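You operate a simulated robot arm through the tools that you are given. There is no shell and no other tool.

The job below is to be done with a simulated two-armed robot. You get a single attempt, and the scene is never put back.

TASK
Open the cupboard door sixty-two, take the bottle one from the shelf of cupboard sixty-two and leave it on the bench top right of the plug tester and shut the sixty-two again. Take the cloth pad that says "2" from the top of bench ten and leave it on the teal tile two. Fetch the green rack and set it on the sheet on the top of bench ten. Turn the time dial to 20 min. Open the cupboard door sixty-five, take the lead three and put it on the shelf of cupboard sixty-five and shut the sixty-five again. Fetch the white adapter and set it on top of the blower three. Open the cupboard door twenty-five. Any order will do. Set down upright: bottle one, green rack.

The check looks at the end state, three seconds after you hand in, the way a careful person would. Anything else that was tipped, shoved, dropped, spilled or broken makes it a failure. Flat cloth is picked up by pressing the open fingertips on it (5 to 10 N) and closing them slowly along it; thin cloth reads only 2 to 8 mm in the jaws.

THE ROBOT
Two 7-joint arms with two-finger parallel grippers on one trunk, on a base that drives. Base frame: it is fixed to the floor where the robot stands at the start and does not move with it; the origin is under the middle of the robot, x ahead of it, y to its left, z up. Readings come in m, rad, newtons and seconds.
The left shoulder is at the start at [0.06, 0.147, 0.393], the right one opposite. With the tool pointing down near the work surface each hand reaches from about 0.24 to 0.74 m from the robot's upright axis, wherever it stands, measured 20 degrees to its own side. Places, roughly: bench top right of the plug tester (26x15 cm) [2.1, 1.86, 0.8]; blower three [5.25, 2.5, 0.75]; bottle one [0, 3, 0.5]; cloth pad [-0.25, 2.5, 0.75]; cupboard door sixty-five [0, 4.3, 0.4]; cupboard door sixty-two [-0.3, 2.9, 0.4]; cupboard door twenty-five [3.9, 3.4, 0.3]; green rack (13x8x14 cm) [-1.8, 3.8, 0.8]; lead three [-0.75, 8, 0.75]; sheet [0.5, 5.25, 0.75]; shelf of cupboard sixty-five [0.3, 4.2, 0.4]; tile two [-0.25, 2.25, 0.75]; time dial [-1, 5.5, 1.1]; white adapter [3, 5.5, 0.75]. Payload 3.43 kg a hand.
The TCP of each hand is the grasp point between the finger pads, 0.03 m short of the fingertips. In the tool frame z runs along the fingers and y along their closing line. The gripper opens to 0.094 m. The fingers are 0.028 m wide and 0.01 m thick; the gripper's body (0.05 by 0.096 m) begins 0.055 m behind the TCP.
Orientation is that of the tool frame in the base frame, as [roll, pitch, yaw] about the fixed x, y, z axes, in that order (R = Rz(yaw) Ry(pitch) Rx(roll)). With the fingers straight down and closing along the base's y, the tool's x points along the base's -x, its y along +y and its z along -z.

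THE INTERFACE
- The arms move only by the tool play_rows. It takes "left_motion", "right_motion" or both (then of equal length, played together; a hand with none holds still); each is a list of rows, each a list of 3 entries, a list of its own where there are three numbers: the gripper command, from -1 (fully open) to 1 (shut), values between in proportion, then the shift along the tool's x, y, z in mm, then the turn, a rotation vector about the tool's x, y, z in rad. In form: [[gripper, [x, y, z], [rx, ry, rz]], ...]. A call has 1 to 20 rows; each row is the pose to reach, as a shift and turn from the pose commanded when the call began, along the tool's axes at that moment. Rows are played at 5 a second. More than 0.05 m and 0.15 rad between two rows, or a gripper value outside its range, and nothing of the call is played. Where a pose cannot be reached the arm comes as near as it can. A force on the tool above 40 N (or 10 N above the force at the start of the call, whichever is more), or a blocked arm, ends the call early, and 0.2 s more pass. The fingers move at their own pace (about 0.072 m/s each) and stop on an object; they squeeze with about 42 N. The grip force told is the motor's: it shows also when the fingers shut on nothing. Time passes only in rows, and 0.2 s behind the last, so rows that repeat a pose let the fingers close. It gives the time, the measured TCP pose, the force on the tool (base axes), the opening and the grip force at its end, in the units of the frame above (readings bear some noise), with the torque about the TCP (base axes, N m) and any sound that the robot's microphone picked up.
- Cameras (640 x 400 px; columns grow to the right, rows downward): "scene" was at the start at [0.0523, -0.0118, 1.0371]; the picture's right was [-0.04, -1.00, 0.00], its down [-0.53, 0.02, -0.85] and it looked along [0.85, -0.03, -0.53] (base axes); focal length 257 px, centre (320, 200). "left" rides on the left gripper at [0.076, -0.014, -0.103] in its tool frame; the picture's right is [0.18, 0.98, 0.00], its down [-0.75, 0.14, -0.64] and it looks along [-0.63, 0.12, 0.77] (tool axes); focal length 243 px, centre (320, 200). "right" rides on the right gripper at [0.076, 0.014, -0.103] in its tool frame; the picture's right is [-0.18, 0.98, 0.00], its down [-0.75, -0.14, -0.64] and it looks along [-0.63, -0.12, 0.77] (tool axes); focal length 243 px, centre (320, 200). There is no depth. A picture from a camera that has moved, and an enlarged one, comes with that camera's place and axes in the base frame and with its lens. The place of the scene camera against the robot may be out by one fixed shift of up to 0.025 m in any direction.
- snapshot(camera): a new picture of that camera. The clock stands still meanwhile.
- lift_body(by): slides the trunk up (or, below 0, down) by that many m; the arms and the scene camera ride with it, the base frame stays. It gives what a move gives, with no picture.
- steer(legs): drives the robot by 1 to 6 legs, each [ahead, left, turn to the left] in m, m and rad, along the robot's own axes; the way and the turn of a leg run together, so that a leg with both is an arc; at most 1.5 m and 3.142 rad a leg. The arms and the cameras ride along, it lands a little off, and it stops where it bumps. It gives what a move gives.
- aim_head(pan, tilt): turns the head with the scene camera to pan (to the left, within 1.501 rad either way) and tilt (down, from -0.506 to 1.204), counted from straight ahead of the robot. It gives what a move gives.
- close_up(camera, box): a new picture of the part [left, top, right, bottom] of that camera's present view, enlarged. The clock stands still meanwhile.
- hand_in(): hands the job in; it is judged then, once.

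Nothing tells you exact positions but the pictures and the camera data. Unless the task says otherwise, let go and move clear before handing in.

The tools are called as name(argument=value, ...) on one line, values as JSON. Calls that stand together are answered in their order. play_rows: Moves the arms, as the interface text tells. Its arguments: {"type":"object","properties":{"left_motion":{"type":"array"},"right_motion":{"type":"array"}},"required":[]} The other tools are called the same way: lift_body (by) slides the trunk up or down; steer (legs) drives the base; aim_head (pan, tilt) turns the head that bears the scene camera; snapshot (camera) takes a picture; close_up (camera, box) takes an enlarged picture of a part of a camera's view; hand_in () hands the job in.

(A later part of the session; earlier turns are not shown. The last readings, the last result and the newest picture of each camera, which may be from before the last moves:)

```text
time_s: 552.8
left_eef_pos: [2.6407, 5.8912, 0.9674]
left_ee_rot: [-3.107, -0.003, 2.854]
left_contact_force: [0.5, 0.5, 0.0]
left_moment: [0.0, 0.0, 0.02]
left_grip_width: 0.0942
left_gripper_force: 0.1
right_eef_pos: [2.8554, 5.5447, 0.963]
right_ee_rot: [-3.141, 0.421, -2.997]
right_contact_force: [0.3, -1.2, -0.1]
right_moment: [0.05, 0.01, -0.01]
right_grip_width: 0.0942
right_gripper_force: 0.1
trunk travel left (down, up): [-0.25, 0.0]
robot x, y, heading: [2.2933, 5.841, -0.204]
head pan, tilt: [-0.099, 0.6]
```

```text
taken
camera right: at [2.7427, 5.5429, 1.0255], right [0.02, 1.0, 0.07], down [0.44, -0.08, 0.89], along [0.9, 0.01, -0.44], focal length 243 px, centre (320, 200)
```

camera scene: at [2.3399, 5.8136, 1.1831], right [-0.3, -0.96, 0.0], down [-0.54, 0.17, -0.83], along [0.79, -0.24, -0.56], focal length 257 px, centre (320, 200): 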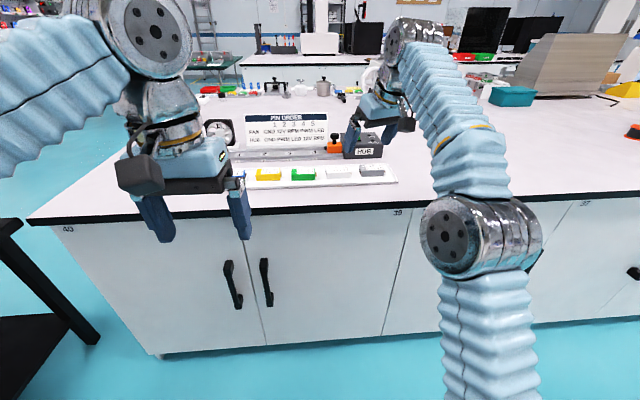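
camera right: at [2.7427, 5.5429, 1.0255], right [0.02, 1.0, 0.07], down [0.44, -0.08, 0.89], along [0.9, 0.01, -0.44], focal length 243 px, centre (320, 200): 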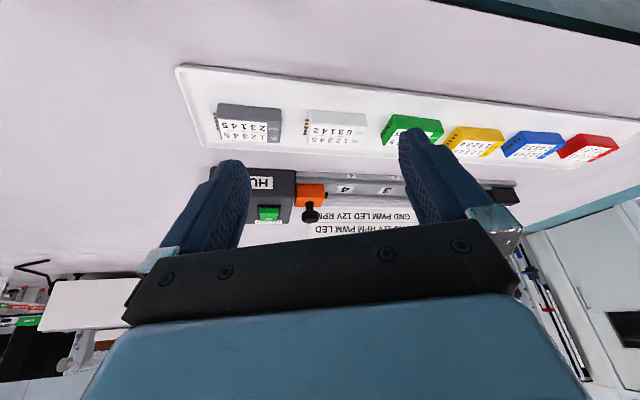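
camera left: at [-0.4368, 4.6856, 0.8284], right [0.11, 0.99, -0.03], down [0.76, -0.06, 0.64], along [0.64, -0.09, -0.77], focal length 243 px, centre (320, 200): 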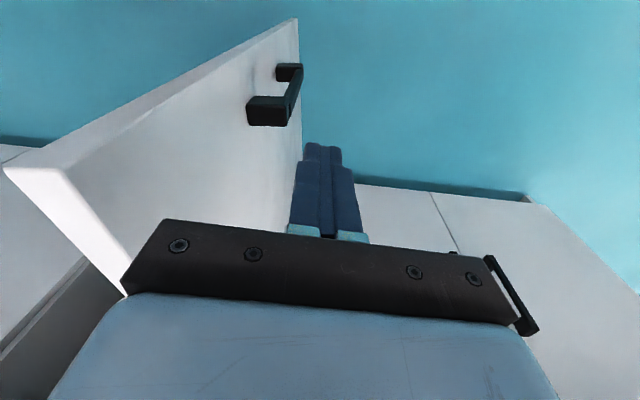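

The white adapter is at about (2.96, 5.573). I drive 10 cm closer, align the hand's yaw with the tray, and move above the adapter.

steer(legs=[[0.1, 0, 0]])

play_rows(right_motion=[[-1, [-2, 16, 1], [0.047, 0, 0.105]], [-1, [-4, 33, 2], [0.094, 0, 0.21]], [-1, [-7, 50, 3], [0.141, 0, 0.315]], [-1, [-7, 50, 3], [0.141, 0, 0.315]]])

snapshot(camera="right")

```text
time_s: 554.0
left_eef_pos: [2.741, 5.8712, 0.967]
left_ee_rot: [-3.109, -0.003, 2.853]
left_contact_force: [0.0, -0.3, 0.1]
left_moment: [-0.01, -0.01, -0.04]
left_grip_width: 0.0939
left_gripper_force: 0.2
right_eef_pos: [2.955, 5.5252, 0.9626]
right_ee_rot: [-3.139, 0.421, -2.996]
right_contact_force: [0.5, 0.3, 0.7]
right_moment: [0.01, -0.02, -0.01]
right_grip_width: 0.0942
right_gripper_force: 0.0
trunk travel left (down, up): [-0.25, 0.0]
robot x, y, heading: [2.3902, 5.8215, -0.202]
head pan, tilt: [-0.099, 0.6]
```

```text
time_s: 555.0
left_eef_pos: [2.741, 5.8718, 0.9666]
left_ee_rot: [-3.107, -0.004, 2.853]
left_contact_force: [-0.5, 0.8, 0.0]
left_moment: [0.01, -0.02, 0.01]
left_grip_width: 0.0938
left_gripper_force: 0.1
right_eef_pos: [2.9569, 5.5764, 0.9631]
right_ee_rot: [-3.14, 0.422, 2.941]
right_contact_force: [-0.8, 0.8, 0.4]
right_moment: [-0.03, 0.03, 0.04]
right_grip_width: 0.0941
right_gripper_force: 0.0
trunk travel left (down, up): [-0.25, 0.0]
robot x, y, heading: [2.3896, 5.8232, -0.202]
head pan, tilt: [-0.099, 0.6]
```

```text
taken
camera right: at [2.8484, 5.6128, 1.0261], right [0.36, 0.93, 0.07], down [0.39, -0.22, 0.89], along [0.85, -0.29, -0.44], focal length 243 px, centre (320, 200)
```

right: 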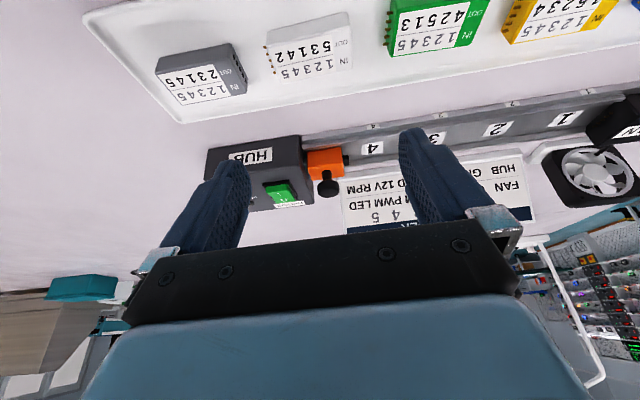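

play_rows(right_motion=[[-0.7, [12, 1, 22], [0, 0, 0]], [-0.7, [24, 1, 45], [0, 0, 0]], [-0.7, [36, 1, 71], [0, 0, 0]], [-0.7, [36, 1, 71], [0, 0, 0]]])

snapshot(camera="right")

close_up(camera="scene", box=[240, 110, 440, 235])

```text
time_s: 556.0
left_eef_pos: [2.7403, 5.8702, 0.9653]
left_ee_rot: [-3.108, -0.004, 2.853]
left_contact_force: [-0.2, 0.8, 0.9]
left_moment: [-0.01, -0.02, -0.02]
left_grip_width: 0.0937
left_gripper_force: 0.1
right_eef_pos: [2.9511, 5.5744, 0.8804]
right_ee_rot: [3.14, 0.424, 2.942]
right_contact_force: [0.3, -0.2, -0.1]
right_moment: [-0.01, 0.0, -0.01]
right_grip_width: 0.0799
right_gripper_force: 0.0
trunk travel left (down, up): [-0.25, 0.0]
robot x, y, heading: [2.3886, 5.8263, -0.204]
head pan, tilt: [-0.099, 0.6]
```

```text
taken
camera right: at [2.8447, 5.6104, 0.9439], right [0.36, 0.93, 0.08], down [0.39, -0.22, 0.89], along [0.85, -0.29, -0.44], focal length 243 px, centre (320, 200)
```

right: 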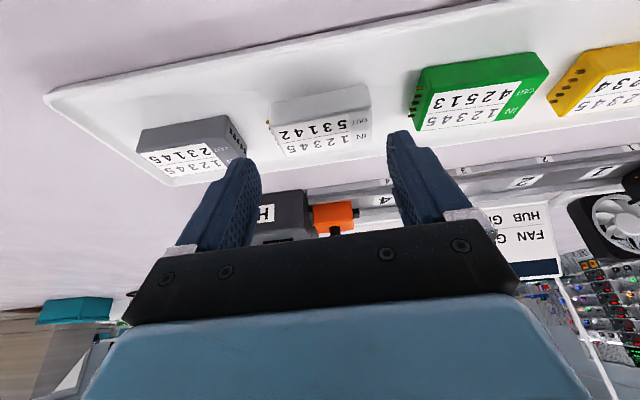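

```text
3.20 times, centred on (340, 172) of scene
camera zoom: at [2.4384, 5.7935, 1.1831], right [-0.3, -0.96, 0.0], down [-0.54, 0.17, -0.82], along [0.79, -0.24, -0.57], focal length 823 px, centre (256, 288)
```

zoom: 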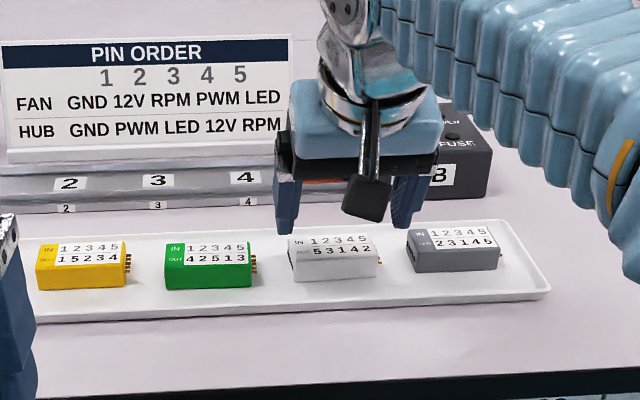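

play_rows(right_motion=[[-0.57, [4, 4, 4], [0, 0, 0]], [-0.57, [9, 4, 13], [0, 0, 0]], [-0.57, [14, 4, 23], [0, 0, 0]], [-0.57, [19, 4, 33], [0, 0, 0]], [-0.57, [19, 4, 33], [0, 0, 0]]])

snapshot(camera="right")

close_up(camera="scene", box=[290, 140, 418, 220])

```text
time_s: 557.2
left_eef_pos: [2.7396, 5.8715, 0.9664]
left_ee_rot: [-3.107, -0.002, 2.855]
left_contact_force: [1.8, 0.1, -0.1]
left_moment: [0.0, -0.01, 0.0]
left_grip_width: 0.0939
left_gripper_force: 0.0
right_eef_pos: [2.9469, 5.5807, 0.8444]
right_ee_rot: [-3.141, 0.422, 2.939]
right_contact_force: [-0.6, 0.7, -1.0]
right_moment: [0.0, 0.01, -0.02]
right_grip_width: 0.0739
right_gripper_force: 0.0
trunk travel left (down, up): [-0.25, 0.0]
robot x, y, heading: [2.3913, 5.8239, -0.203]
head pan, tilt: [-0.099, 0.6]
```

```text
taken
camera right: at [2.84, 5.6165, 0.9075], right [0.36, 0.93, 0.07], down [0.39, -0.22, 0.89], along [0.85, -0.29, -0.44], focal length 243 px, centre (320, 200)
```

right: 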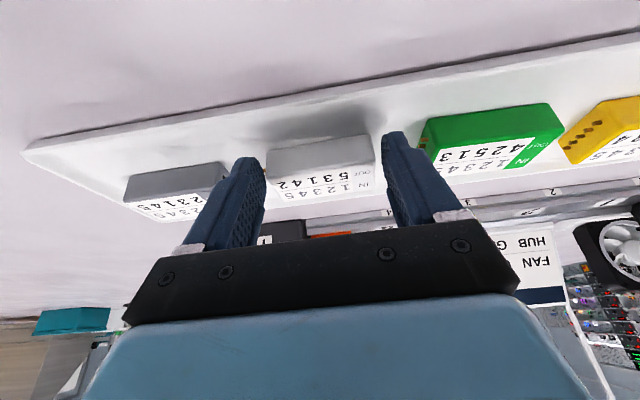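

```text
5.00 times, centred on (354, 180) of scene
camera zoom: at [2.4384, 5.7936, 1.1831], right [-0.3, -0.96, 0.0], down [-0.54, 0.17, -0.82], along [0.79, -0.24, -0.57], focal length 1286 px, centre (150, 300)
```

zoom: 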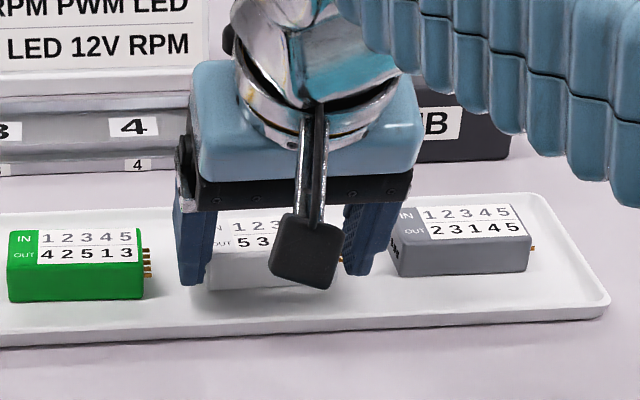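

play_rows(right_motion=[[-0.3, [1, 0, 3], [0, 0, 0]], [0.3, [1, 0, 3], [0, 0, 0]], [1, [1, 0, 3], [0, 0, 0]], [1, [1, 0, 3], [0, 0, 0]], [1, [1, 0, 3], [0, 0, 0]]])

play_rows(right_motion=[[1, [-8, 0, -18], [0, 0, 0]], [1, [-16, 0, -37], [0, 0, 0]], [1, [-28, 0, -64], [0, 0, 0]], [1, [-38, 0, -85], [0, 0, 0]], [1, [-38, 0, -85], [0, 0, 0]]])

snapshot(camera="right")

close_up(camera="scene", box=[240, 100, 440, 235])

```text
time_s: 558.4
left_eef_pos: [2.7374, 5.8721, 0.9675]
left_ee_rot: [-3.11, -0.001, 2.855]
left_contact_force: [0.3, 0.3, 0.5]
left_moment: [0.01, 0.01, 0.0]
left_grip_width: 0.0942
left_gripper_force: 0.1
right_eef_pos: [2.9467, 5.5812, 0.8438]
right_ee_rot: [-3.141, 0.429, 2.941]
right_contact_force: [3.9, -2.6, 27.2]
right_moment: [-0.26, -0.62, 0.0]
right_grip_width: 0.0686
right_gripper_force: 41.8
trunk travel left (down, up): [-0.25, 0.0]
robot x, y, heading: [2.3909, 5.8199, -0.198]
head pan, tilt: [-0.099, 0.6]
```

```text
time_s: 559.6
left_eef_pos: [2.74, 5.8714, 0.9658]
left_ee_rot: [-3.109, -0.004, 2.855]
left_contact_force: [0.5, -0.6, -0.1]
left_moment: [0.02, -0.02, 0.0]
left_grip_width: 0.0939
left_gripper_force: 0.1
right_eef_pos: [2.9486, 5.5824, 0.9347]
right_ee_rot: [3.141, 0.422, 2.943]
right_contact_force: [0.1, 0.9, -0.6]
right_moment: [0.04, 0.03, -0.01]
right_grip_width: 0.0687
right_gripper_force: 42.3
trunk travel left (down, up): [-0.25, 0.0]
robot x, y, heading: [2.3893, 5.8214, -0.2]
head pan, tilt: [-0.099, 0.6]
```

```text
taken
camera right: at [2.841, 5.6189, 0.9981], right [0.36, 0.93, 0.07], down [0.39, -0.22, 0.89], along [0.85, -0.29, -0.44], focal length 243 px, centre (320, 200)
```

right: 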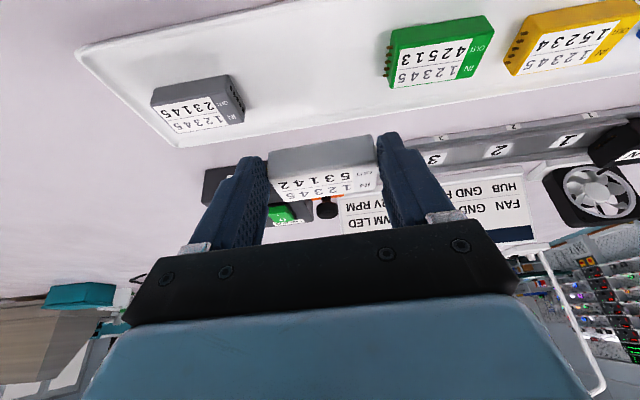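

```text
2.96 times, centred on (340, 168) of scene
camera zoom: at [2.4384, 5.7936, 1.1831], right [-0.3, -0.96, 0.0], down [-0.54, 0.17, -0.82], along [0.79, -0.24, -0.57], focal length 762 px, centre (261, 296)
```

zoom: 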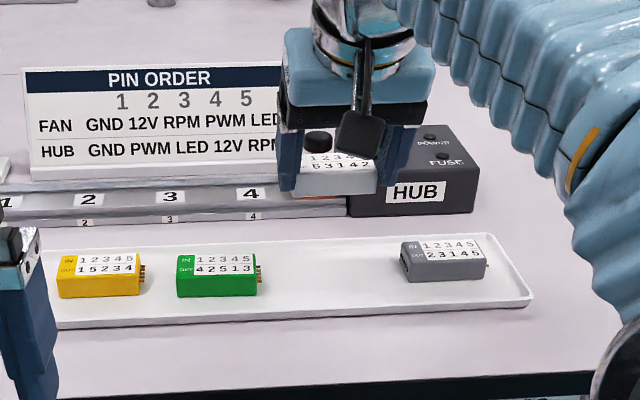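

The white adapter is held; the others are undisturbed. I head back down the aisle between benches ten and seven, going around bench seven's near end to reach the far aisle.

steer(legs=[[-0.25, 0, 0], [0, 0, -1.59], [1.5, 0, 0], [1.5, 0, 0]])

aim_head(pan=0.0, tilt=0.4)

snapshot(camera="scene")

```text
time_s: 579.6
left_eef_pos: [1.4645, 2.551, 0.9663]
left_ee_rot: [-3.109, -0.004, 1.249]
left_contact_force: [-0.6, -0.3, -0.4]
left_moment: [0.0, -0.03, 0.0]
left_grip_width: 0.0938
left_gripper_force: 0.1
right_eef_pos: [1.1696, 2.352, 0.9342]
right_ee_rot: [-3.141, 0.421, 1.339]
right_contact_force: [0.1, -0.7, 0.3]
right_moment: [0.0, 0.01, 0.02]
right_grip_width: 0.0686
right_gripper_force: 41.5
trunk travel left (down, up): [-0.25, 0.0]
robot x, y, heading: [1.4253, 2.9019, -1.804]
head pan, tilt: [-0.099, 0.6]
```

```text
time_s: 580.3
left_eef_pos: [1.4645, 2.5504, 0.966]
left_ee_rot: [-3.107, -0.003, 1.249]
left_contact_force: [-0.3, 0.3, -0.4]
left_moment: [-0.02, 0.01, 0.01]
left_grip_width: 0.0941
left_gripper_force: 0.0
right_eef_pos: [1.1695, 2.3516, 0.9363]
right_ee_rot: [3.141, 0.422, 1.339]
right_contact_force: [-0.2, -1.1, -0.6]
right_moment: [-0.01, -0.02, -0.01]
right_grip_width: 0.0687
right_gripper_force: 41.4
trunk travel left (down, up): [-0.25, 0.0]
robot x, y, heading: [1.425, 2.9017, -1.805]
head pan, tilt: [0.0, 0.4]
```

```text
taken
camera scene: at [1.4054, 2.8322, 1.2012], right [-0.97, 0.23, 0.0], down [0.09, 0.38, -0.92], along [-0.21, -0.9, -0.39], focal length 257 px, centre (320, 200)
```

scene: 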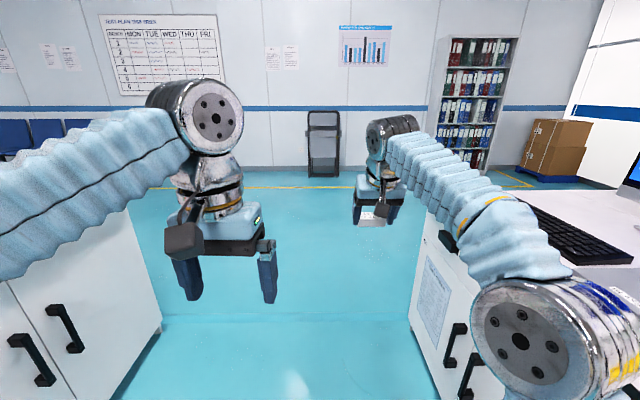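

steer(legs=[[0, 0.13, 0], [1.3, 0, 0.02], [0.6, 0, 0]])

aim_head(pan=1.2, tilt=0.35)

snapshot(camera="scene")

```text
time_s: 590.6
left_eef_pos: [1.1582, 0.6905, 0.9659]
left_ee_rot: [-3.107, -0.003, 1.236]
left_contact_force: [0.4, -0.4, 0.6]
left_moment: [0.01, -0.01, 0.04]
left_grip_width: 0.094
left_gripper_force: 0.1
right_eef_pos: [0.859, 0.4962, 0.9358]
right_ee_rot: [3.141, 0.422, 1.323]
right_contact_force: [-0.1, 0.2, -1.3]
right_moment: [0.01, -0.03, -0.03]
right_grip_width: 0.0691
right_gripper_force: 41.9
trunk travel left (down, up): [-0.25, 0.0]
robot x, y, heading: [1.1269, 1.0414, -1.819]
head pan, tilt: [0.0, 0.4]
```

```text
time_s: 592.0
left_eef_pos: [1.157, 0.6916, 0.9671]
left_ee_rot: [-3.108, -0.003, 1.236]
left_contact_force: [-0.4, 0.3, 0.1]
left_moment: [0.0, 0.03, 0.02]
left_grip_width: 0.0942
left_gripper_force: 0.1
right_eef_pos: [0.8603, 0.496, 0.9339]
right_ee_rot: [3.14, 0.423, 1.324]
right_contact_force: [-0.3, -0.2, -0.4]
right_moment: [-0.01, 0.02, -0.03]
right_grip_width: 0.0686
right_gripper_force: 41.9
trunk travel left (down, up): [-0.25, 0.0]
robot x, y, heading: [1.1269, 1.0452, -1.819]
head pan, tilt: [1.201, 0.351]
```

```text
taken
camera scene: at [1.2012, 1.0084, 1.2058], right [-0.58, -0.81, 0.0], down [-0.28, 0.2, -0.94], along [0.76, -0.55, -0.34], focal length 257 px, centre (320, 200)
```

scene: 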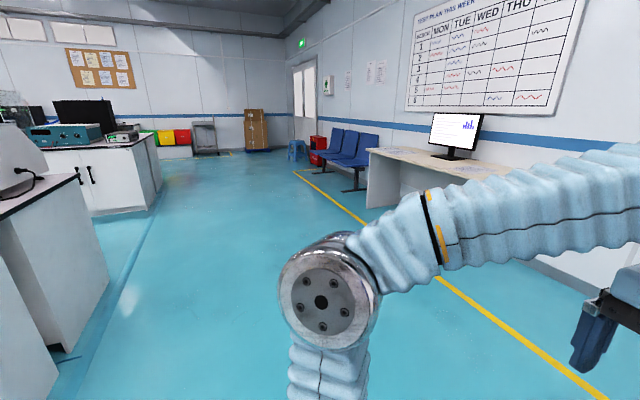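

steer(legs=[[0, 0, 1.6], [1.5, 0, 0], [1.4, 0, 0], [0, 0, 1.57], [0.9, 0, 0]])

aim_head(pan=0.0, tilt=0.35)

snapshot(camera="scene")

```text
time_s: 618.1
left_eef_pos: [4.1073, 1.7119, 0.9666]
left_ee_rot: [-3.107, -0.004, -1.859]
left_contact_force: [0.5, 0.7, 0.1]
left_moment: [-0.02, 0.04, 0.0]
left_grip_width: 0.0941
left_gripper_force: 0.1
right_eef_pos: [4.3955, 1.9212, 0.935]
right_ee_rot: [3.14, 0.421, -1.771]
right_contact_force: [0.5, 0.9, -0.3]
right_moment: [-0.02, -0.07, 0.01]
right_grip_width: 0.0685
right_gripper_force: 42.3
trunk travel left (down, up): [-0.25, 0.0]
robot x, y, heading: [4.1574, 1.3632, 1.369]
head pan, tilt: [1.201, 0.351]
```

```text
time_s: 619.5
left_eef_pos: [4.1055, 1.7132, 0.9661]
left_ee_rot: [-3.108, -0.003, -1.86]
left_contact_force: [-0.2, -0.7, -1.0]
left_moment: [-0.01, 0.01, 0.01]
left_grip_width: 0.094
left_gripper_force: 0.0
right_eef_pos: [4.395, 1.9209, 0.9357]
right_ee_rot: [3.141, 0.422, -1.77]
right_contact_force: [-0.3, -0.1, 0.2]
right_moment: [0.0, 0.02, -0.01]
right_grip_width: 0.0689
right_gripper_force: 41.8
trunk travel left (down, up): [-0.25, 0.0]
robot x, y, heading: [4.1566, 1.3646, 1.372]
head pan, tilt: [0.0, 0.351]
```

```text
taken
camera scene: at [4.1601, 1.4171, 1.2058], right [0.98, -0.2, 0.0], down [-0.07, -0.34, -0.94], along [0.19, 0.92, -0.34], focal length 257 px, centre (320, 200)
```

scene: 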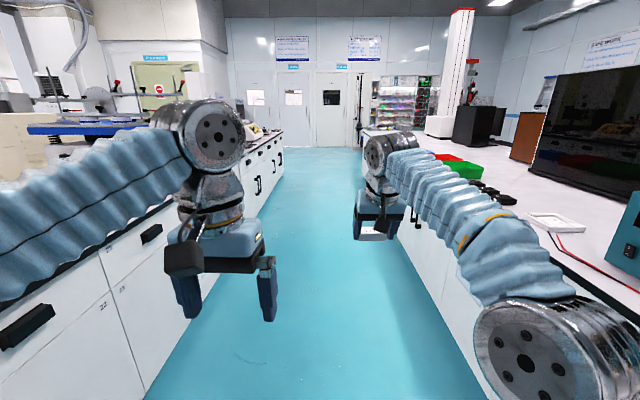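

close_up(camera="scene", box=[360, 90, 640, 265])

close_up(camera="scene", box=[0, 120, 320, 320])

```text
2.29 times, centred on (500, 178) of scene
camera zoom: at [4.1601, 1.4171, 1.2058], right [0.98, -0.2, 0.0], down [-0.07, -0.34, -0.94], along [0.19, 0.92, -0.34], focal length 588 px, centre (-91, 251)
```

zoom: 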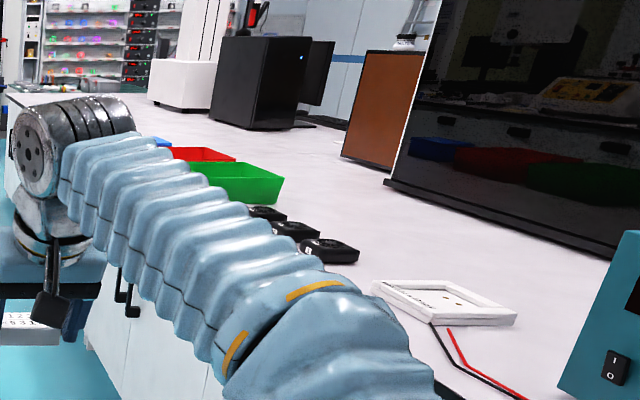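

```text
2.00 times, centred on (160, 220) of scene
camera zoom: at [4.1601, 1.4171, 1.2058], right [0.98, -0.2, 0.0], down [-0.07, -0.34, -0.94], along [0.19, 0.92, -0.34], focal length 514 px, centre (640, 160)
```

zoom: 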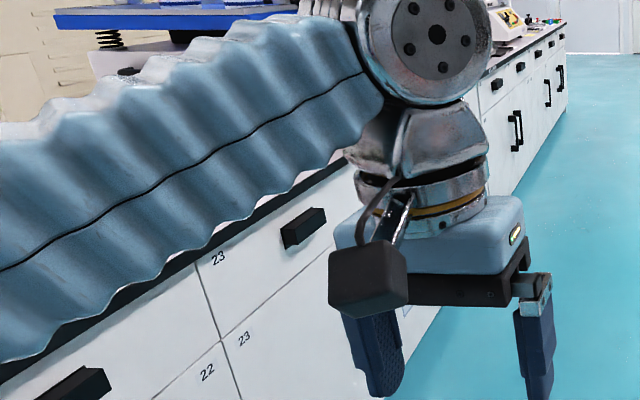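

steer(legs=[[0.85, 0.05, 0], [0, 0, -1.57]])

aim_head(pan=0.0, tilt=0.5)

snapshot(camera="scene")

```text
time_s: 627.9
left_eef_pos: [4.6299, 2.2299, 0.9665]
left_ee_rot: [-3.108, -0.006, 2.791]
left_contact_force: [0.0, 0.5, -0.9]
left_moment: [0.0, 0.0, 0.03]
left_grip_width: 0.0942
left_gripper_force: 0.0
right_eef_pos: [4.82, 1.9273, 0.9349]
right_ee_rot: [3.141, 0.422, 2.879]
right_contact_force: [-0.8, -0.7, -1.4]
right_moment: [0.0, 0.04, -0.02]
right_grip_width: 0.0688
right_gripper_force: 42.0
trunk travel left (down, up): [-0.25, 0.0]
robot x, y, heading: [4.2768, 2.2024, -0.265]
head pan, tilt: [0.0, 0.351]
```

```text
time_s: 628.6
left_eef_pos: [4.6291, 2.229, 0.9669]
left_ee_rot: [-3.108, -0.003, 2.793]
left_contact_force: [0.2, -1.2, 0.1]
left_moment: [0.03, -0.01, -0.02]
left_grip_width: 0.0941
left_gripper_force: 0.0
right_eef_pos: [4.8193, 1.9274, 0.9359]
right_ee_rot: [-3.14, 0.424, 2.88]
right_contact_force: [0.0, -0.5, 0.1]
right_moment: [0.03, 0.01, 0.02]
right_grip_width: 0.0688
right_gripper_force: 41.8
trunk travel left (down, up): [-0.25, 0.0]
robot x, y, heading: [4.2792, 2.2036, -0.267]
head pan, tilt: [0.0, 0.499]
```

```text
taken
camera scene: at [4.3291, 2.1779, 1.1922], right [-0.26, -0.97, 0.0], down [-0.46, 0.12, -0.88], along [0.85, -0.23, -0.48], focal length 257 px, centre (320, 200)
```

scene: 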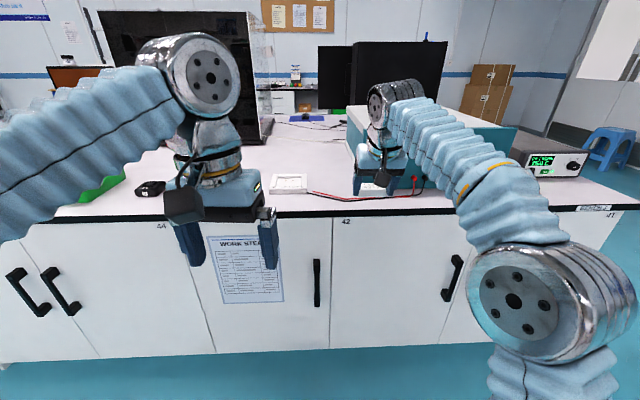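

steer(legs=[[0, 0.42, 0.03]])

snapshot(camera="scene")

close_up(camera="scene", box=[180, 130, 380, 255])

```text
time_s: 631.2
left_eef_pos: [4.7314, 2.6413, 0.9665]
left_ee_rot: [-3.109, -0.003, 2.817]
left_contact_force: [-0.8, 0.7, -0.2]
left_moment: [0.06, 0.02, 0.01]
left_grip_width: 0.0944
left_gripper_force: 0.0
right_eef_pos: [4.9288, 2.3449, 0.9355]
right_ee_rot: [-3.141, 0.422, 2.905]
right_contact_force: [0.1, -0.1, -1.5]
right_moment: [0.01, 0.01, -0.01]
right_grip_width: 0.0688
right_gripper_force: 41.7
trunk travel left (down, up): [-0.25, 0.0]
robot x, y, heading: [4.3817, 2.6068, -0.237]
head pan, tilt: [0.0, 0.499]
```

```text
taken
camera scene: at [4.4326, 2.5819, 1.1922], right [-0.24, -0.97, 0.0], down [-0.47, 0.11, -0.88], along [0.85, -0.21, -0.48], focal length 257 px, centre (320, 200)
```

scene: 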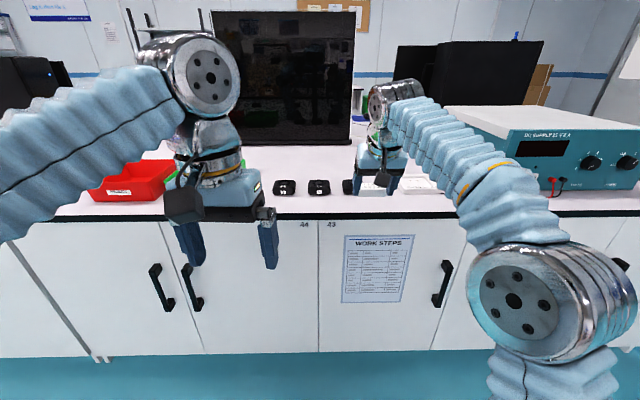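

```text
3.20 times, centred on (280, 192) of scene
camera zoom: at [4.4326, 2.5819, 1.1922], right [-0.24, -0.97, 0.0], down [-0.47, 0.11, -0.88], along [0.85, -0.21, -0.48], focal length 823 px, centre (448, 224)
```

zoom: 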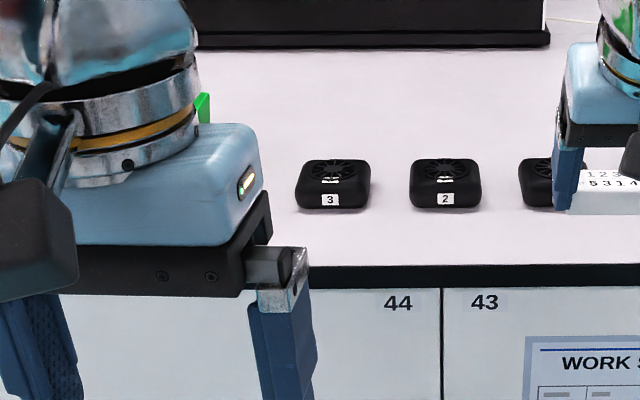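

Blower three is the leftmost black unit at about (5.22, 2.51). I bring the adapter over it by strafing left and moving ahead.

steer(legs=[[0, 0.23, 0], [0.2, 0, 0]])

snapshot(camera="right")

snapshot(camera="scene")

```text
time_s: 634.1
left_eef_pos: [4.9841, 2.8142, 0.9667]
left_ee_rot: [-3.109, -0.002, 2.819]
left_contact_force: [0.6, -0.6, -0.3]
left_moment: [-0.01, -0.01, 0.01]
left_grip_width: 0.094
left_gripper_force: 0.1
right_eef_pos: [5.1811, 2.5183, 0.9344]
right_ee_rot: [3.141, 0.423, 2.906]
right_contact_force: [-0.1, 0.3, -0.3]
right_moment: [-0.02, 0.04, 0.02]
right_grip_width: 0.0685
right_gripper_force: 42.0
trunk travel left (down, up): [-0.25, 0.0]
robot x, y, heading: [4.6298, 2.7794, -0.237]
head pan, tilt: [0.0, 0.499]
```

```text
taken
camera right: at [5.0755, 2.5583, 0.9981], right [0.39, 0.92, 0.07], down [0.38, -0.24, 0.89], along [0.84, -0.32, -0.44], focal length 243 px, centre (320, 200)
```

right: 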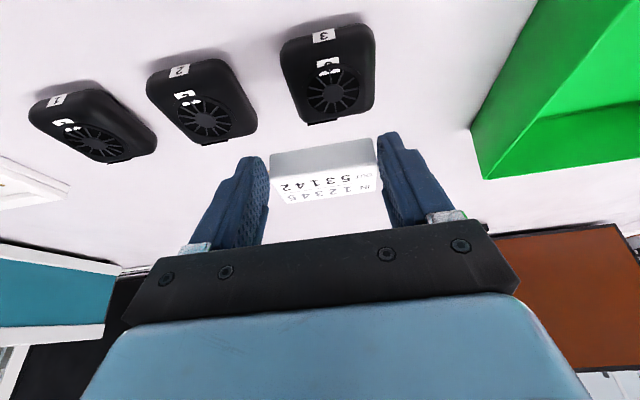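

```text
taken
camera scene: at [4.6848, 2.7551, 1.1922], right [-0.23, -0.97, 0.0], down [-0.47, 0.11, -0.88], along [0.85, -0.21, -0.48], focal length 257 px, centre (320, 200)
```

scene: 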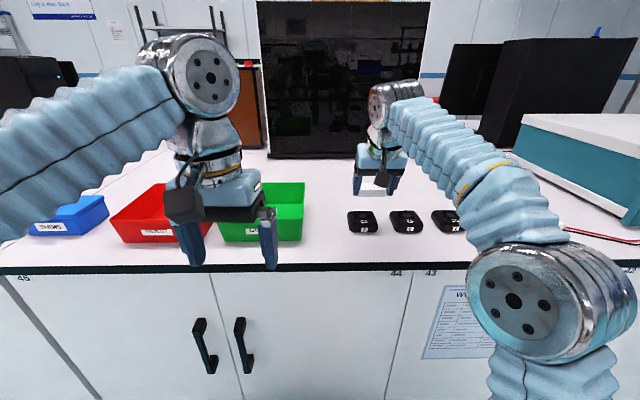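

play_rows(right_motion=[[1, [0, 5, 0], [0, 0, 0]], [1, [0, 10, 0], [0, 0, 0]], [1, [7, 10, 15], [0, 0, 0]], [1, [13, 10, 28], [0, 0, 0]], [1, [13, 10, 28], [0, 0, 0]]])

snapshot(camera="right")

close_up(camera="scene", box=[310, 160, 438, 240])

```text
time_s: 635.3
left_eef_pos: [4.9837, 2.8135, 0.9664]
left_ee_rot: [-3.109, -0.003, 2.818]
left_contact_force: [0.3, 0.0, 0.3]
left_moment: [-0.06, -0.03, 0.0]
left_grip_width: 0.0943
left_gripper_force: 0.1
right_eef_pos: [5.1831, 2.5271, 0.9039]
right_ee_rot: [-3.14, 0.422, 2.906]
right_contact_force: [-0.1, -0.5, -1.2]
right_moment: [-0.02, 0.04, 0.0]
right_grip_width: 0.0685
right_gripper_force: 41.7
trunk travel left (down, up): [-0.25, 0.0]
robot x, y, heading: [4.6335, 2.7783, -0.234]
head pan, tilt: [0.0, 0.499]
```

```text
taken
camera right: at [5.0781, 2.5679, 0.9679], right [0.39, 0.92, 0.07], down [0.38, -0.24, 0.89], along [0.84, -0.32, -0.44], focal length 243 px, centre (320, 200)
```

right: 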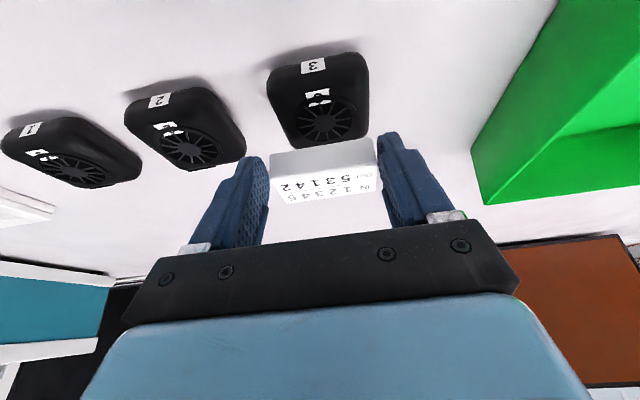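

```text
5.00 times, centred on (374, 200) of scene
camera zoom: at [4.685, 2.755, 1.1922], right [-0.23, -0.97, 0.0], down [-0.47, 0.11, -0.88], along [0.85, -0.21, -0.48], focal length 1286 px, centre (50, 200)
```

zoom: 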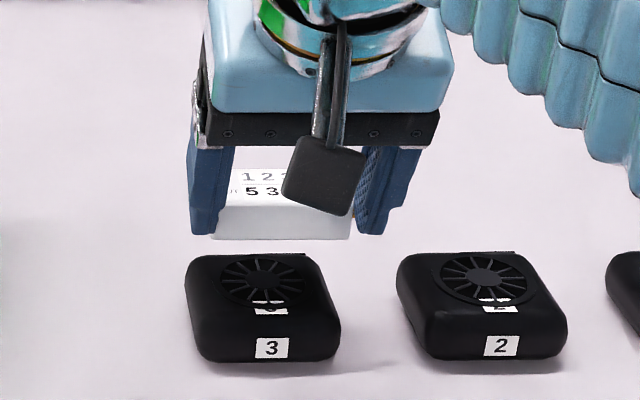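

play_rows(right_motion=[[1, [8, 8, -4], [0, 0, 0]], [1, [12, 8, 5], [0, 0, 0]], [1, [14.4, 8, 10], [0, 0, 0]], [1, [14.4, 8, 10], [0, 0, 0]]])

close_up(camera="scene", box=[310, 160, 438, 240])

snapshot(camera="right")

```text
time_s: 636.3
left_eef_pos: [4.9828, 2.8146, 0.9662]
left_ee_rot: [-3.109, -0.002, 2.817]
left_contact_force: [0.4, 0.1, 0.6]
left_moment: [0.01, 0.0, 0.02]
left_grip_width: 0.0941
left_gripper_force: 0.0
right_eef_pos: [5.1774, 2.5384, 0.8873]
right_ee_rot: [3.142, 0.424, 2.906]
right_contact_force: [0.8, 0.1, 0.1]
right_moment: [-0.01, -0.02, -0.01]
right_grip_width: 0.0685
right_gripper_force: 41.7
trunk travel left (down, up): [-0.25, 0.0]
robot x, y, heading: [4.6334, 2.776, -0.243]
head pan, tilt: [0.0, 0.499]
```

```text
5.00 times, centred on (374, 200) of scene
camera zoom: at [4.685, 2.755, 1.1922], right [-0.23, -0.97, 0.0], down [-0.47, 0.11, -0.88], along [0.85, -0.21, -0.48], focal length 1286 px, centre (50, 200)
```

zoom: 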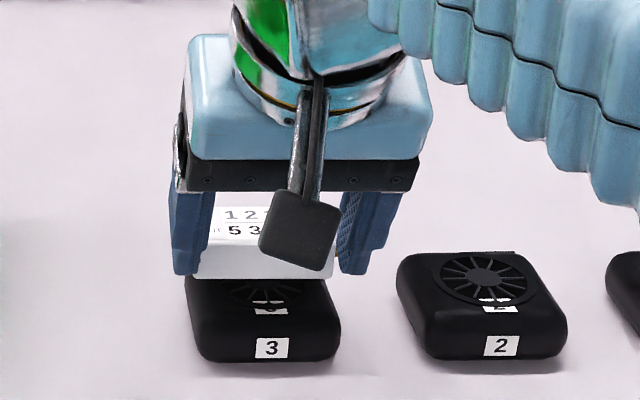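

```text
taken
camera right: at [5.0712, 2.5783, 0.9509], right [0.39, 0.92, 0.07], down [0.38, -0.24, 0.89], along [0.84, -0.32, -0.44], focal length 243 px, centre (320, 200)
```

right: 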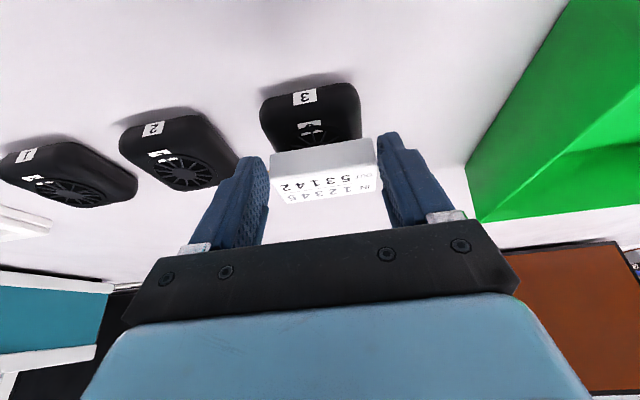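

play_rows(right_motion=[[1, [8, -2, -3.6], [0, 0, 0]], [1, [9.5, -2, 0], [0, 0, 0]], [1, [9.5, -2, 0], [0, 0, 0]]])

play_rows(right_motion=[[1, [1.2, 0, 2.7], [0, 0, 0]], [1, [1.2, 0, 2.7], [0, 0, 0]]])

play_rows(right_motion=[[1, [1.2, 0, 2.7], [0, 0, 0]], [1, [1.2, 0, 2.7], [0, 0, 0]]])

close_up(camera="scene", box=[310, 160, 438, 240])

```text
time_s: 637.1
left_eef_pos: [4.9848, 2.8138, 0.9666]
left_ee_rot: [-3.109, -0.003, 2.819]
left_contact_force: [0.8, 0.3, 0.2]
left_moment: [0.02, 0.0, -0.01]
left_grip_width: 0.0939
left_gripper_force: 0.1
right_eef_pos: [5.1669, 2.5379, 0.8847]
right_ee_rot: [-3.141, 0.423, 2.907]
right_contact_force: [0.2, 0.3, 0.4]
right_moment: [0.04, 0.03, -0.01]
right_grip_width: 0.0687
right_gripper_force: 42.6
trunk travel left (down, up): [-0.25, 0.0]
robot x, y, heading: [4.6294, 2.7728, -0.238]
head pan, tilt: [0.0, 0.499]
```

```text
time_s: 637.7
left_eef_pos: [4.9838, 2.8141, 0.9656]
left_ee_rot: [-3.11, -0.002, 2.819]
left_contact_force: [-0.8, -0.1, -0.3]
left_moment: [-0.02, 0.03, -0.01]
left_grip_width: 0.0937
left_gripper_force: 0.0
right_eef_pos: [5.1677, 2.5364, 0.8817]
right_ee_rot: [3.141, 0.422, 2.904]
right_contact_force: [-0.1, 1.1, 0.1]
right_moment: [0.02, 0.01, -0.01]
right_grip_width: 0.0689
right_gripper_force: 42.2
trunk travel left (down, up): [-0.25, 0.0]
robot x, y, heading: [4.6323, 2.7808, -0.239]
head pan, tilt: [0.0, 0.499]
```

```text
time_s: 638.3
left_eef_pos: [4.9844, 2.8141, 0.9662]
left_ee_rot: [-3.108, -0.002, 2.818]
left_contact_force: [-0.1, -0.1, -0.2]
left_moment: [-0.02, -0.02, 0.03]
left_grip_width: 0.094
left_gripper_force: 0.0
right_eef_pos: [5.1677, 2.5379, 0.8789]
right_ee_rot: [3.141, 0.422, 2.905]
right_contact_force: [-0.1, 0.1, -0.3]
right_moment: [-0.02, 0.01, 0.0]
right_grip_width: 0.0687
right_gripper_force: 41.6
trunk travel left (down, up): [-0.25, 0.0]
robot x, y, heading: [4.6338, 2.7751, -0.232]
head pan, tilt: [0.0, 0.499]
```

```text
5.00 times, centred on (374, 200) of scene
camera zoom: at [4.685, 2.755, 1.1922], right [-0.23, -0.97, 0.0], down [-0.47, 0.11, -0.88], along [0.85, -0.21, -0.48], focal length 1286 px, centre (50, 200)
```

zoom: 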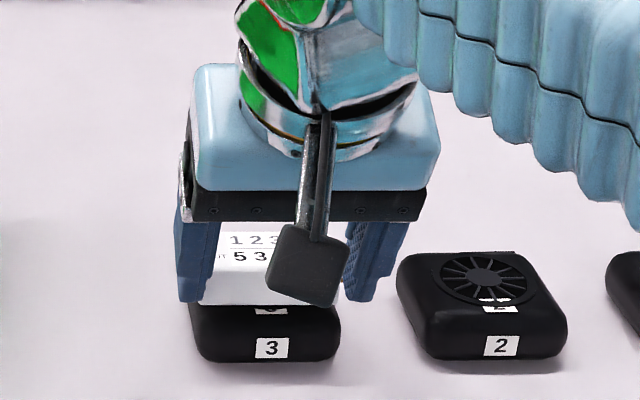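

play_rows(right_motion=[[1, [1.2, 0, 2.7], [0, 0, 0]], [1, [1.2, 0, 2.7], [0, 0, 0]]])

play_rows(right_motion=[[1, [1.2, 0, 2.7], [0, 0, 0]], [1, [1.2, 0, 2.7], [0, 0, 0]]])

play_rows(right_motion=[[1, [0.8, 0, 1.8], [0, 0, 0]], [1, [0.8, 0, 1.8], [0, 0, 0]]])

```text
time_s: 638.9
left_eef_pos: [4.9841, 2.8132, 0.9666]
left_ee_rot: [-3.108, -0.003, 2.819]
left_contact_force: [1.0, 0.1, -0.5]
left_moment: [-0.01, 0.01, 0.03]
left_grip_width: 0.0944
left_gripper_force: 0.1
right_eef_pos: [5.1691, 2.538, 0.8752]
right_ee_rot: [-3.141, 0.42, 2.905]
right_contact_force: [0.8, 0.5, -0.4]
right_moment: [-0.02, -0.01, 0.01]
right_grip_width: 0.0687
right_gripper_force: 42.1
trunk travel left (down, up): [-0.25, 0.0]
robot x, y, heading: [4.636, 2.7782, -0.238]
head pan, tilt: [0.0, 0.499]
```

```text
time_s: 639.5
left_eef_pos: [4.9844, 2.8146, 0.9669]
left_ee_rot: [-3.109, -0.004, 2.818]
left_contact_force: [0.0, 0.3, -0.3]
left_moment: [-0.02, 0.03, -0.03]
left_grip_width: 0.0939
left_gripper_force: 0.0
right_eef_pos: [5.1673, 2.5377, 0.8728]
right_ee_rot: [-3.14, 0.421, 2.906]
right_contact_force: [-0.7, 0.8, 0.0]
right_moment: [0.01, 0.02, -0.01]
right_grip_width: 0.0689
right_gripper_force: 42.0
trunk travel left (down, up): [-0.25, 0.0]
robot x, y, heading: [4.6307, 2.7794, -0.237]
head pan, tilt: [0.0, 0.499]
```

```text
time_s: 640.1
left_eef_pos: [4.983, 2.8137, 0.9666]
left_ee_rot: [-3.109, -0.004, 2.819]
left_contact_force: [0.2, 0.6, -0.5]
left_moment: [0.0, 0.0, 0.0]
left_grip_width: 0.0939
left_gripper_force: 0.0
right_eef_pos: [5.1678, 2.538, 0.8708]
right_ee_rot: [-3.139, 0.422, 2.906]
right_contact_force: [0.1, -0.2, -0.8]
right_moment: [0.02, 0.02, 0.03]
right_grip_width: 0.0686
right_gripper_force: 42.2
trunk travel left (down, up): [-0.25, 0.0]
robot x, y, heading: [4.632, 2.7737, -0.239]
head pan, tilt: [0.0, 0.499]
```

play_rows(right_motion=[[1, [0.8, 0, 1.8], [0, 0, 0]], [1, [0.8, 0, 1.8], [0, 0, 0]]])

play_rows(right_motion=[[1, [0.8, 0, 1.8], [0, 0, 0]], [1, [0.8, 0, 1.8], [0, 0, 0]]])

close_up(camera="scene", box=[310, 160, 438, 240])

snapshot(camera="right")

```text
time_s: 640.7
left_eef_pos: [4.9841, 2.8139, 0.9666]
left_ee_rot: [-3.11, -0.005, 2.817]
left_contact_force: [0.3, -0.5, 0.6]
left_moment: [-0.04, -0.02, 0.01]
left_grip_width: 0.0938
left_gripper_force: 0.0
right_eef_pos: [5.1686, 2.5378, 0.8707]
right_ee_rot: [3.142, 0.427, 2.905]
right_contact_force: [0.9, 0.1, 6.9]
right_moment: [-0.06, -0.26, 0.04]
right_grip_width: 0.0687
right_gripper_force: 41.8
trunk travel left (down, up): [-0.25, 0.0]
robot x, y, heading: [4.633, 2.7745, -0.233]
head pan, tilt: [0.0, 0.499]
```

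```text
time_s: 641.3
left_eef_pos: [4.9822, 2.8155, 0.968]
left_ee_rot: [-3.108, -0.002, 2.819]
left_contact_force: [-0.5, 0.6, 0.0]
left_moment: [0.01, -0.01, -0.03]
left_grip_width: 0.094
left_gripper_force: 0.2
right_eef_pos: [5.1678, 2.5383, 0.87]
right_ee_rot: [3.141, 0.428, 2.906]
right_contact_force: [1.8, 0.6, 19.6]
right_moment: [-0.22, -0.58, 0.01]
right_grip_width: 0.0686
right_gripper_force: 42.3
trunk travel left (down, up): [-0.25, 0.0]
robot x, y, heading: [4.6307, 2.7767, -0.24]
head pan, tilt: [0.0, 0.499]
```

```text
5.00 times, centred on (374, 200) of scene
camera zoom: at [4.6838, 2.7556, 1.1925], right [-0.23, -0.97, 0.0], down [-0.46, 0.11, -0.88], along [0.85, -0.21, -0.48], focal length 1286 px, centre (50, 200)
```

zoom: 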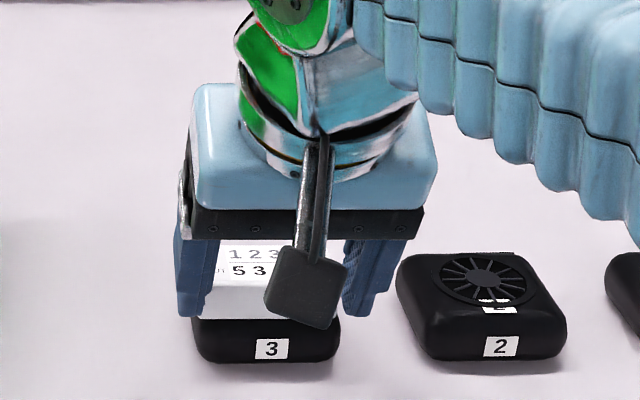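

```text
taken
camera right: at [5.062, 2.5781, 0.9325], right [0.39, 0.92, 0.08], down [0.37, -0.24, 0.9], along [0.84, -0.32, -0.44], focal length 243 px, centre (320, 200)
```

right: 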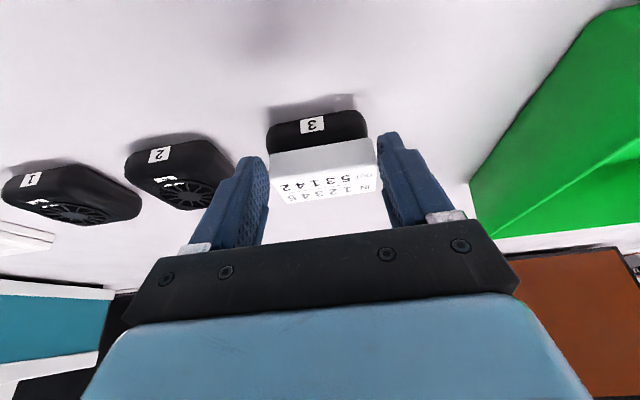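

Contact is made but the adapter sits at the blower's front edge; I lift slightly, shift it 14 mm forward, and set it down again.

play_rows(right_motion=[[1, [-2.5, 0, -5.5], [0, 0, 0]], [1, [-9, 0, -2.5], [0, 0, 0]], [1, [-15.3, 0, 0.2], [0, 0, 0]], [1, [-15.3, 0, 0.2], [0, 0, 0]]])

play_rows(right_motion=[[1, [1.2, 0, 2.7], [0, 0, 0]], [1, [1.2, 0, 2.7], [0, 0, 0]]])

play_rows(right_motion=[[1, [0.8, 0, 1.8], [0, 0, 0]], [1, [0.8, 0, 1.8], [0, 0, 0]]])

close_up(camera="scene", box=[310, 160, 438, 240])

snapshot(camera="right")

```text
time_s: 642.3
left_eef_pos: [4.9836, 2.8148, 0.9682]
left_ee_rot: [-3.109, -0.004, 2.818]
left_contact_force: [0.1, -0.8, -0.2]
left_moment: [-0.02, -0.01, 0.02]
left_grip_width: 0.094
left_gripper_force: 0.1
right_eef_pos: [5.1822, 2.5346, 0.8744]
right_ee_rot: [-3.141, 0.423, 2.905]
right_contact_force: [-0.3, 0.5, -0.4]
right_moment: [0.0, 0.0, -0.02]
right_grip_width: 0.0689
right_gripper_force: 41.9
trunk travel left (down, up): [-0.25, 0.0]
robot x, y, heading: [4.6354, 2.7785, -0.235]
head pan, tilt: [0.0, 0.499]
```

```text
time_s: 642.9
left_eef_pos: [4.9844, 2.8137, 0.9662]
left_ee_rot: [-3.107, -0.003, 2.819]
left_contact_force: [-0.1, -0.5, 0.2]
left_moment: [-0.05, 0.0, 0.01]
left_grip_width: 0.0938
left_gripper_force: 0.0
right_eef_pos: [5.1824, 2.5333, 0.8709]
right_ee_rot: [-3.14, 0.423, 2.906]
right_contact_force: [0.6, 0.6, -0.3]
right_moment: [0.02, 0.01, 0.01]
right_grip_width: 0.0688
right_gripper_force: 41.9
trunk travel left (down, up): [-0.25, 0.0]
robot x, y, heading: [4.63, 2.7785, -0.241]
head pan, tilt: [0.0, 0.499]
```

```text
time_s: 643.5
left_eef_pos: [4.9839, 2.8142, 0.9668]
left_ee_rot: [-3.109, -0.001, 2.819]
left_contact_force: [0.2, -0.5, 0.0]
left_moment: [-0.01, 0.0, -0.01]
left_grip_width: 0.094
left_gripper_force: 0.1
right_eef_pos: [5.1817, 2.5339, 0.8712]
right_ee_rot: [-3.14, 0.427, 2.907]
right_contact_force: [0.6, 1.1, 8.1]
right_moment: [-0.04, -0.25, 0.03]
right_grip_width: 0.0689
right_gripper_force: 42.1
trunk travel left (down, up): [-0.25, 0.0]
robot x, y, heading: [4.6341, 2.7781, -0.237]
head pan, tilt: [0.0, 0.499]
```

```text
5.00 times, centred on (374, 200) of scene
camera zoom: at [4.6844, 2.7554, 1.1923], right [-0.23, -0.97, 0.0], down [-0.47, 0.11, -0.88], along [0.85, -0.21, -0.48], focal length 1286 px, centre (50, 200)
```

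zoom: 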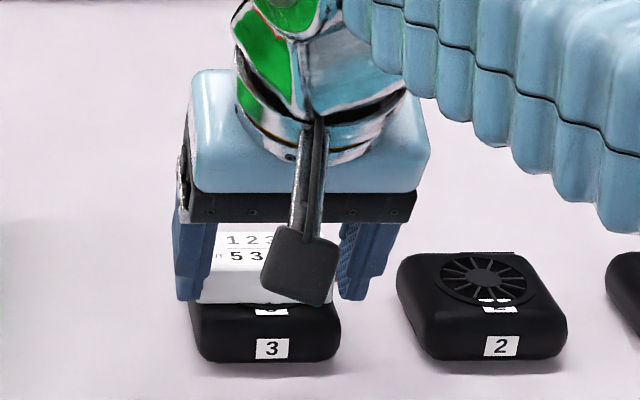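

```text
taken
camera right: at [5.0751, 2.5745, 0.933], right [0.39, 0.92, 0.08], down [0.38, -0.24, 0.9], along [0.84, -0.32, -0.44], focal length 243 px, centre (320, 200)
```

right: 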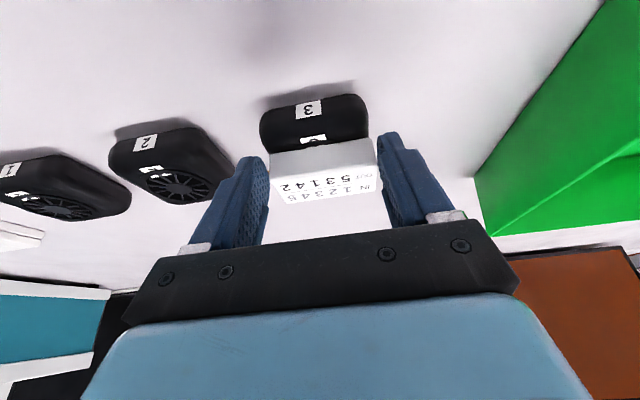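

The adapter rests centred on blower three. I open the fingers and lift away.

play_rows(right_motion=[[0.3, [0, 0, 0], [0, 0, 0]], [-0.55, [0, 0, 0], [0, 0, 0]], [-0.8, [0, 0, 0], [0, 0, 0]], [-1, [0, 0, 0], [0, 0, 0]], [-1, [0, 0, 0], [0, 0, 0]], [-1, [-10, 0, -22], [0, 0, 0]], [-1, [-20, 0, -45], [0, 0, 0]], [-1, [-20, 0, -80], [0, 0, 0]], [-1, [-20, 0, -80], [0, 0, 0]]])

snapshot(camera="right")

close_up(camera="scene", box=[310, 160, 438, 240])

```text
time_s: 645.5
left_eef_pos: [4.9839, 2.815, 0.966]
left_ee_rot: [-3.11, -0.004, 2.819]
left_contact_force: [-0.4, 0.5, 0.2]
left_moment: [0.02, 0.02, -0.02]
left_grip_width: 0.0936
left_gripper_force: 0.0
right_eef_pos: [5.1676, 2.5376, 0.9494]
right_ee_rot: [-3.14, 0.423, 2.906]
right_contact_force: [0.5, 0.3, 0.0]
right_moment: [0.07, -0.01, -0.03]
right_grip_width: 0.0938
right_gripper_force: 0.0
trunk travel left (down, up): [-0.25, 0.0]
robot x, y, heading: [4.6328, 2.7772, -0.239]
head pan, tilt: [0.0, 0.499]
```

```text
taken
camera right: at [5.0619, 2.5781, 1.0122], right [0.39, 0.92, 0.07], down [0.38, -0.24, 0.89], along [0.84, -0.32, -0.44], focal length 243 px, centre (320, 200)
```

right: 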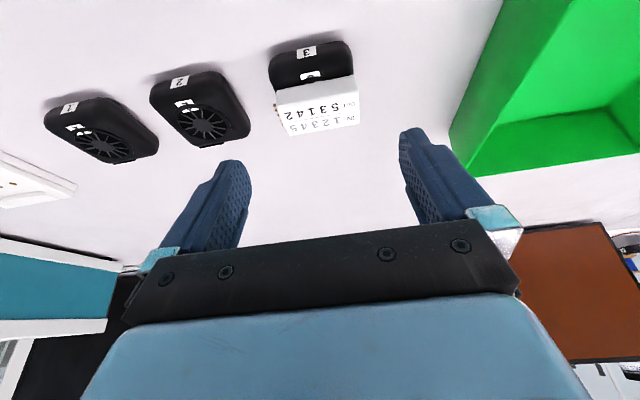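

```text
5.00 times, centred on (374, 200) of scene
camera zoom: at [4.6848, 2.7551, 1.1922], right [-0.23, -0.97, 0.0], down [-0.47, 0.11, -0.88], along [0.85, -0.21, -0.48], focal length 1286 px, centre (50, 200)
```

zoom: 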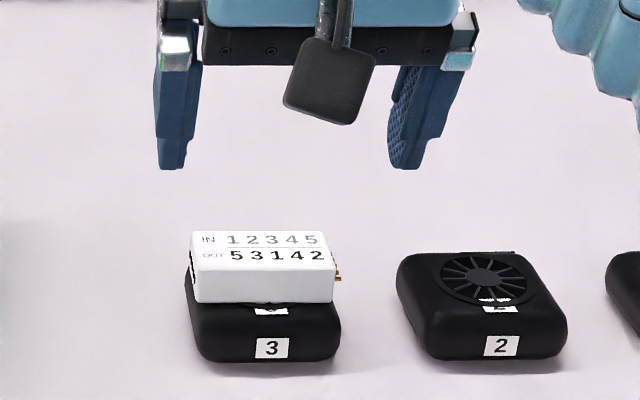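

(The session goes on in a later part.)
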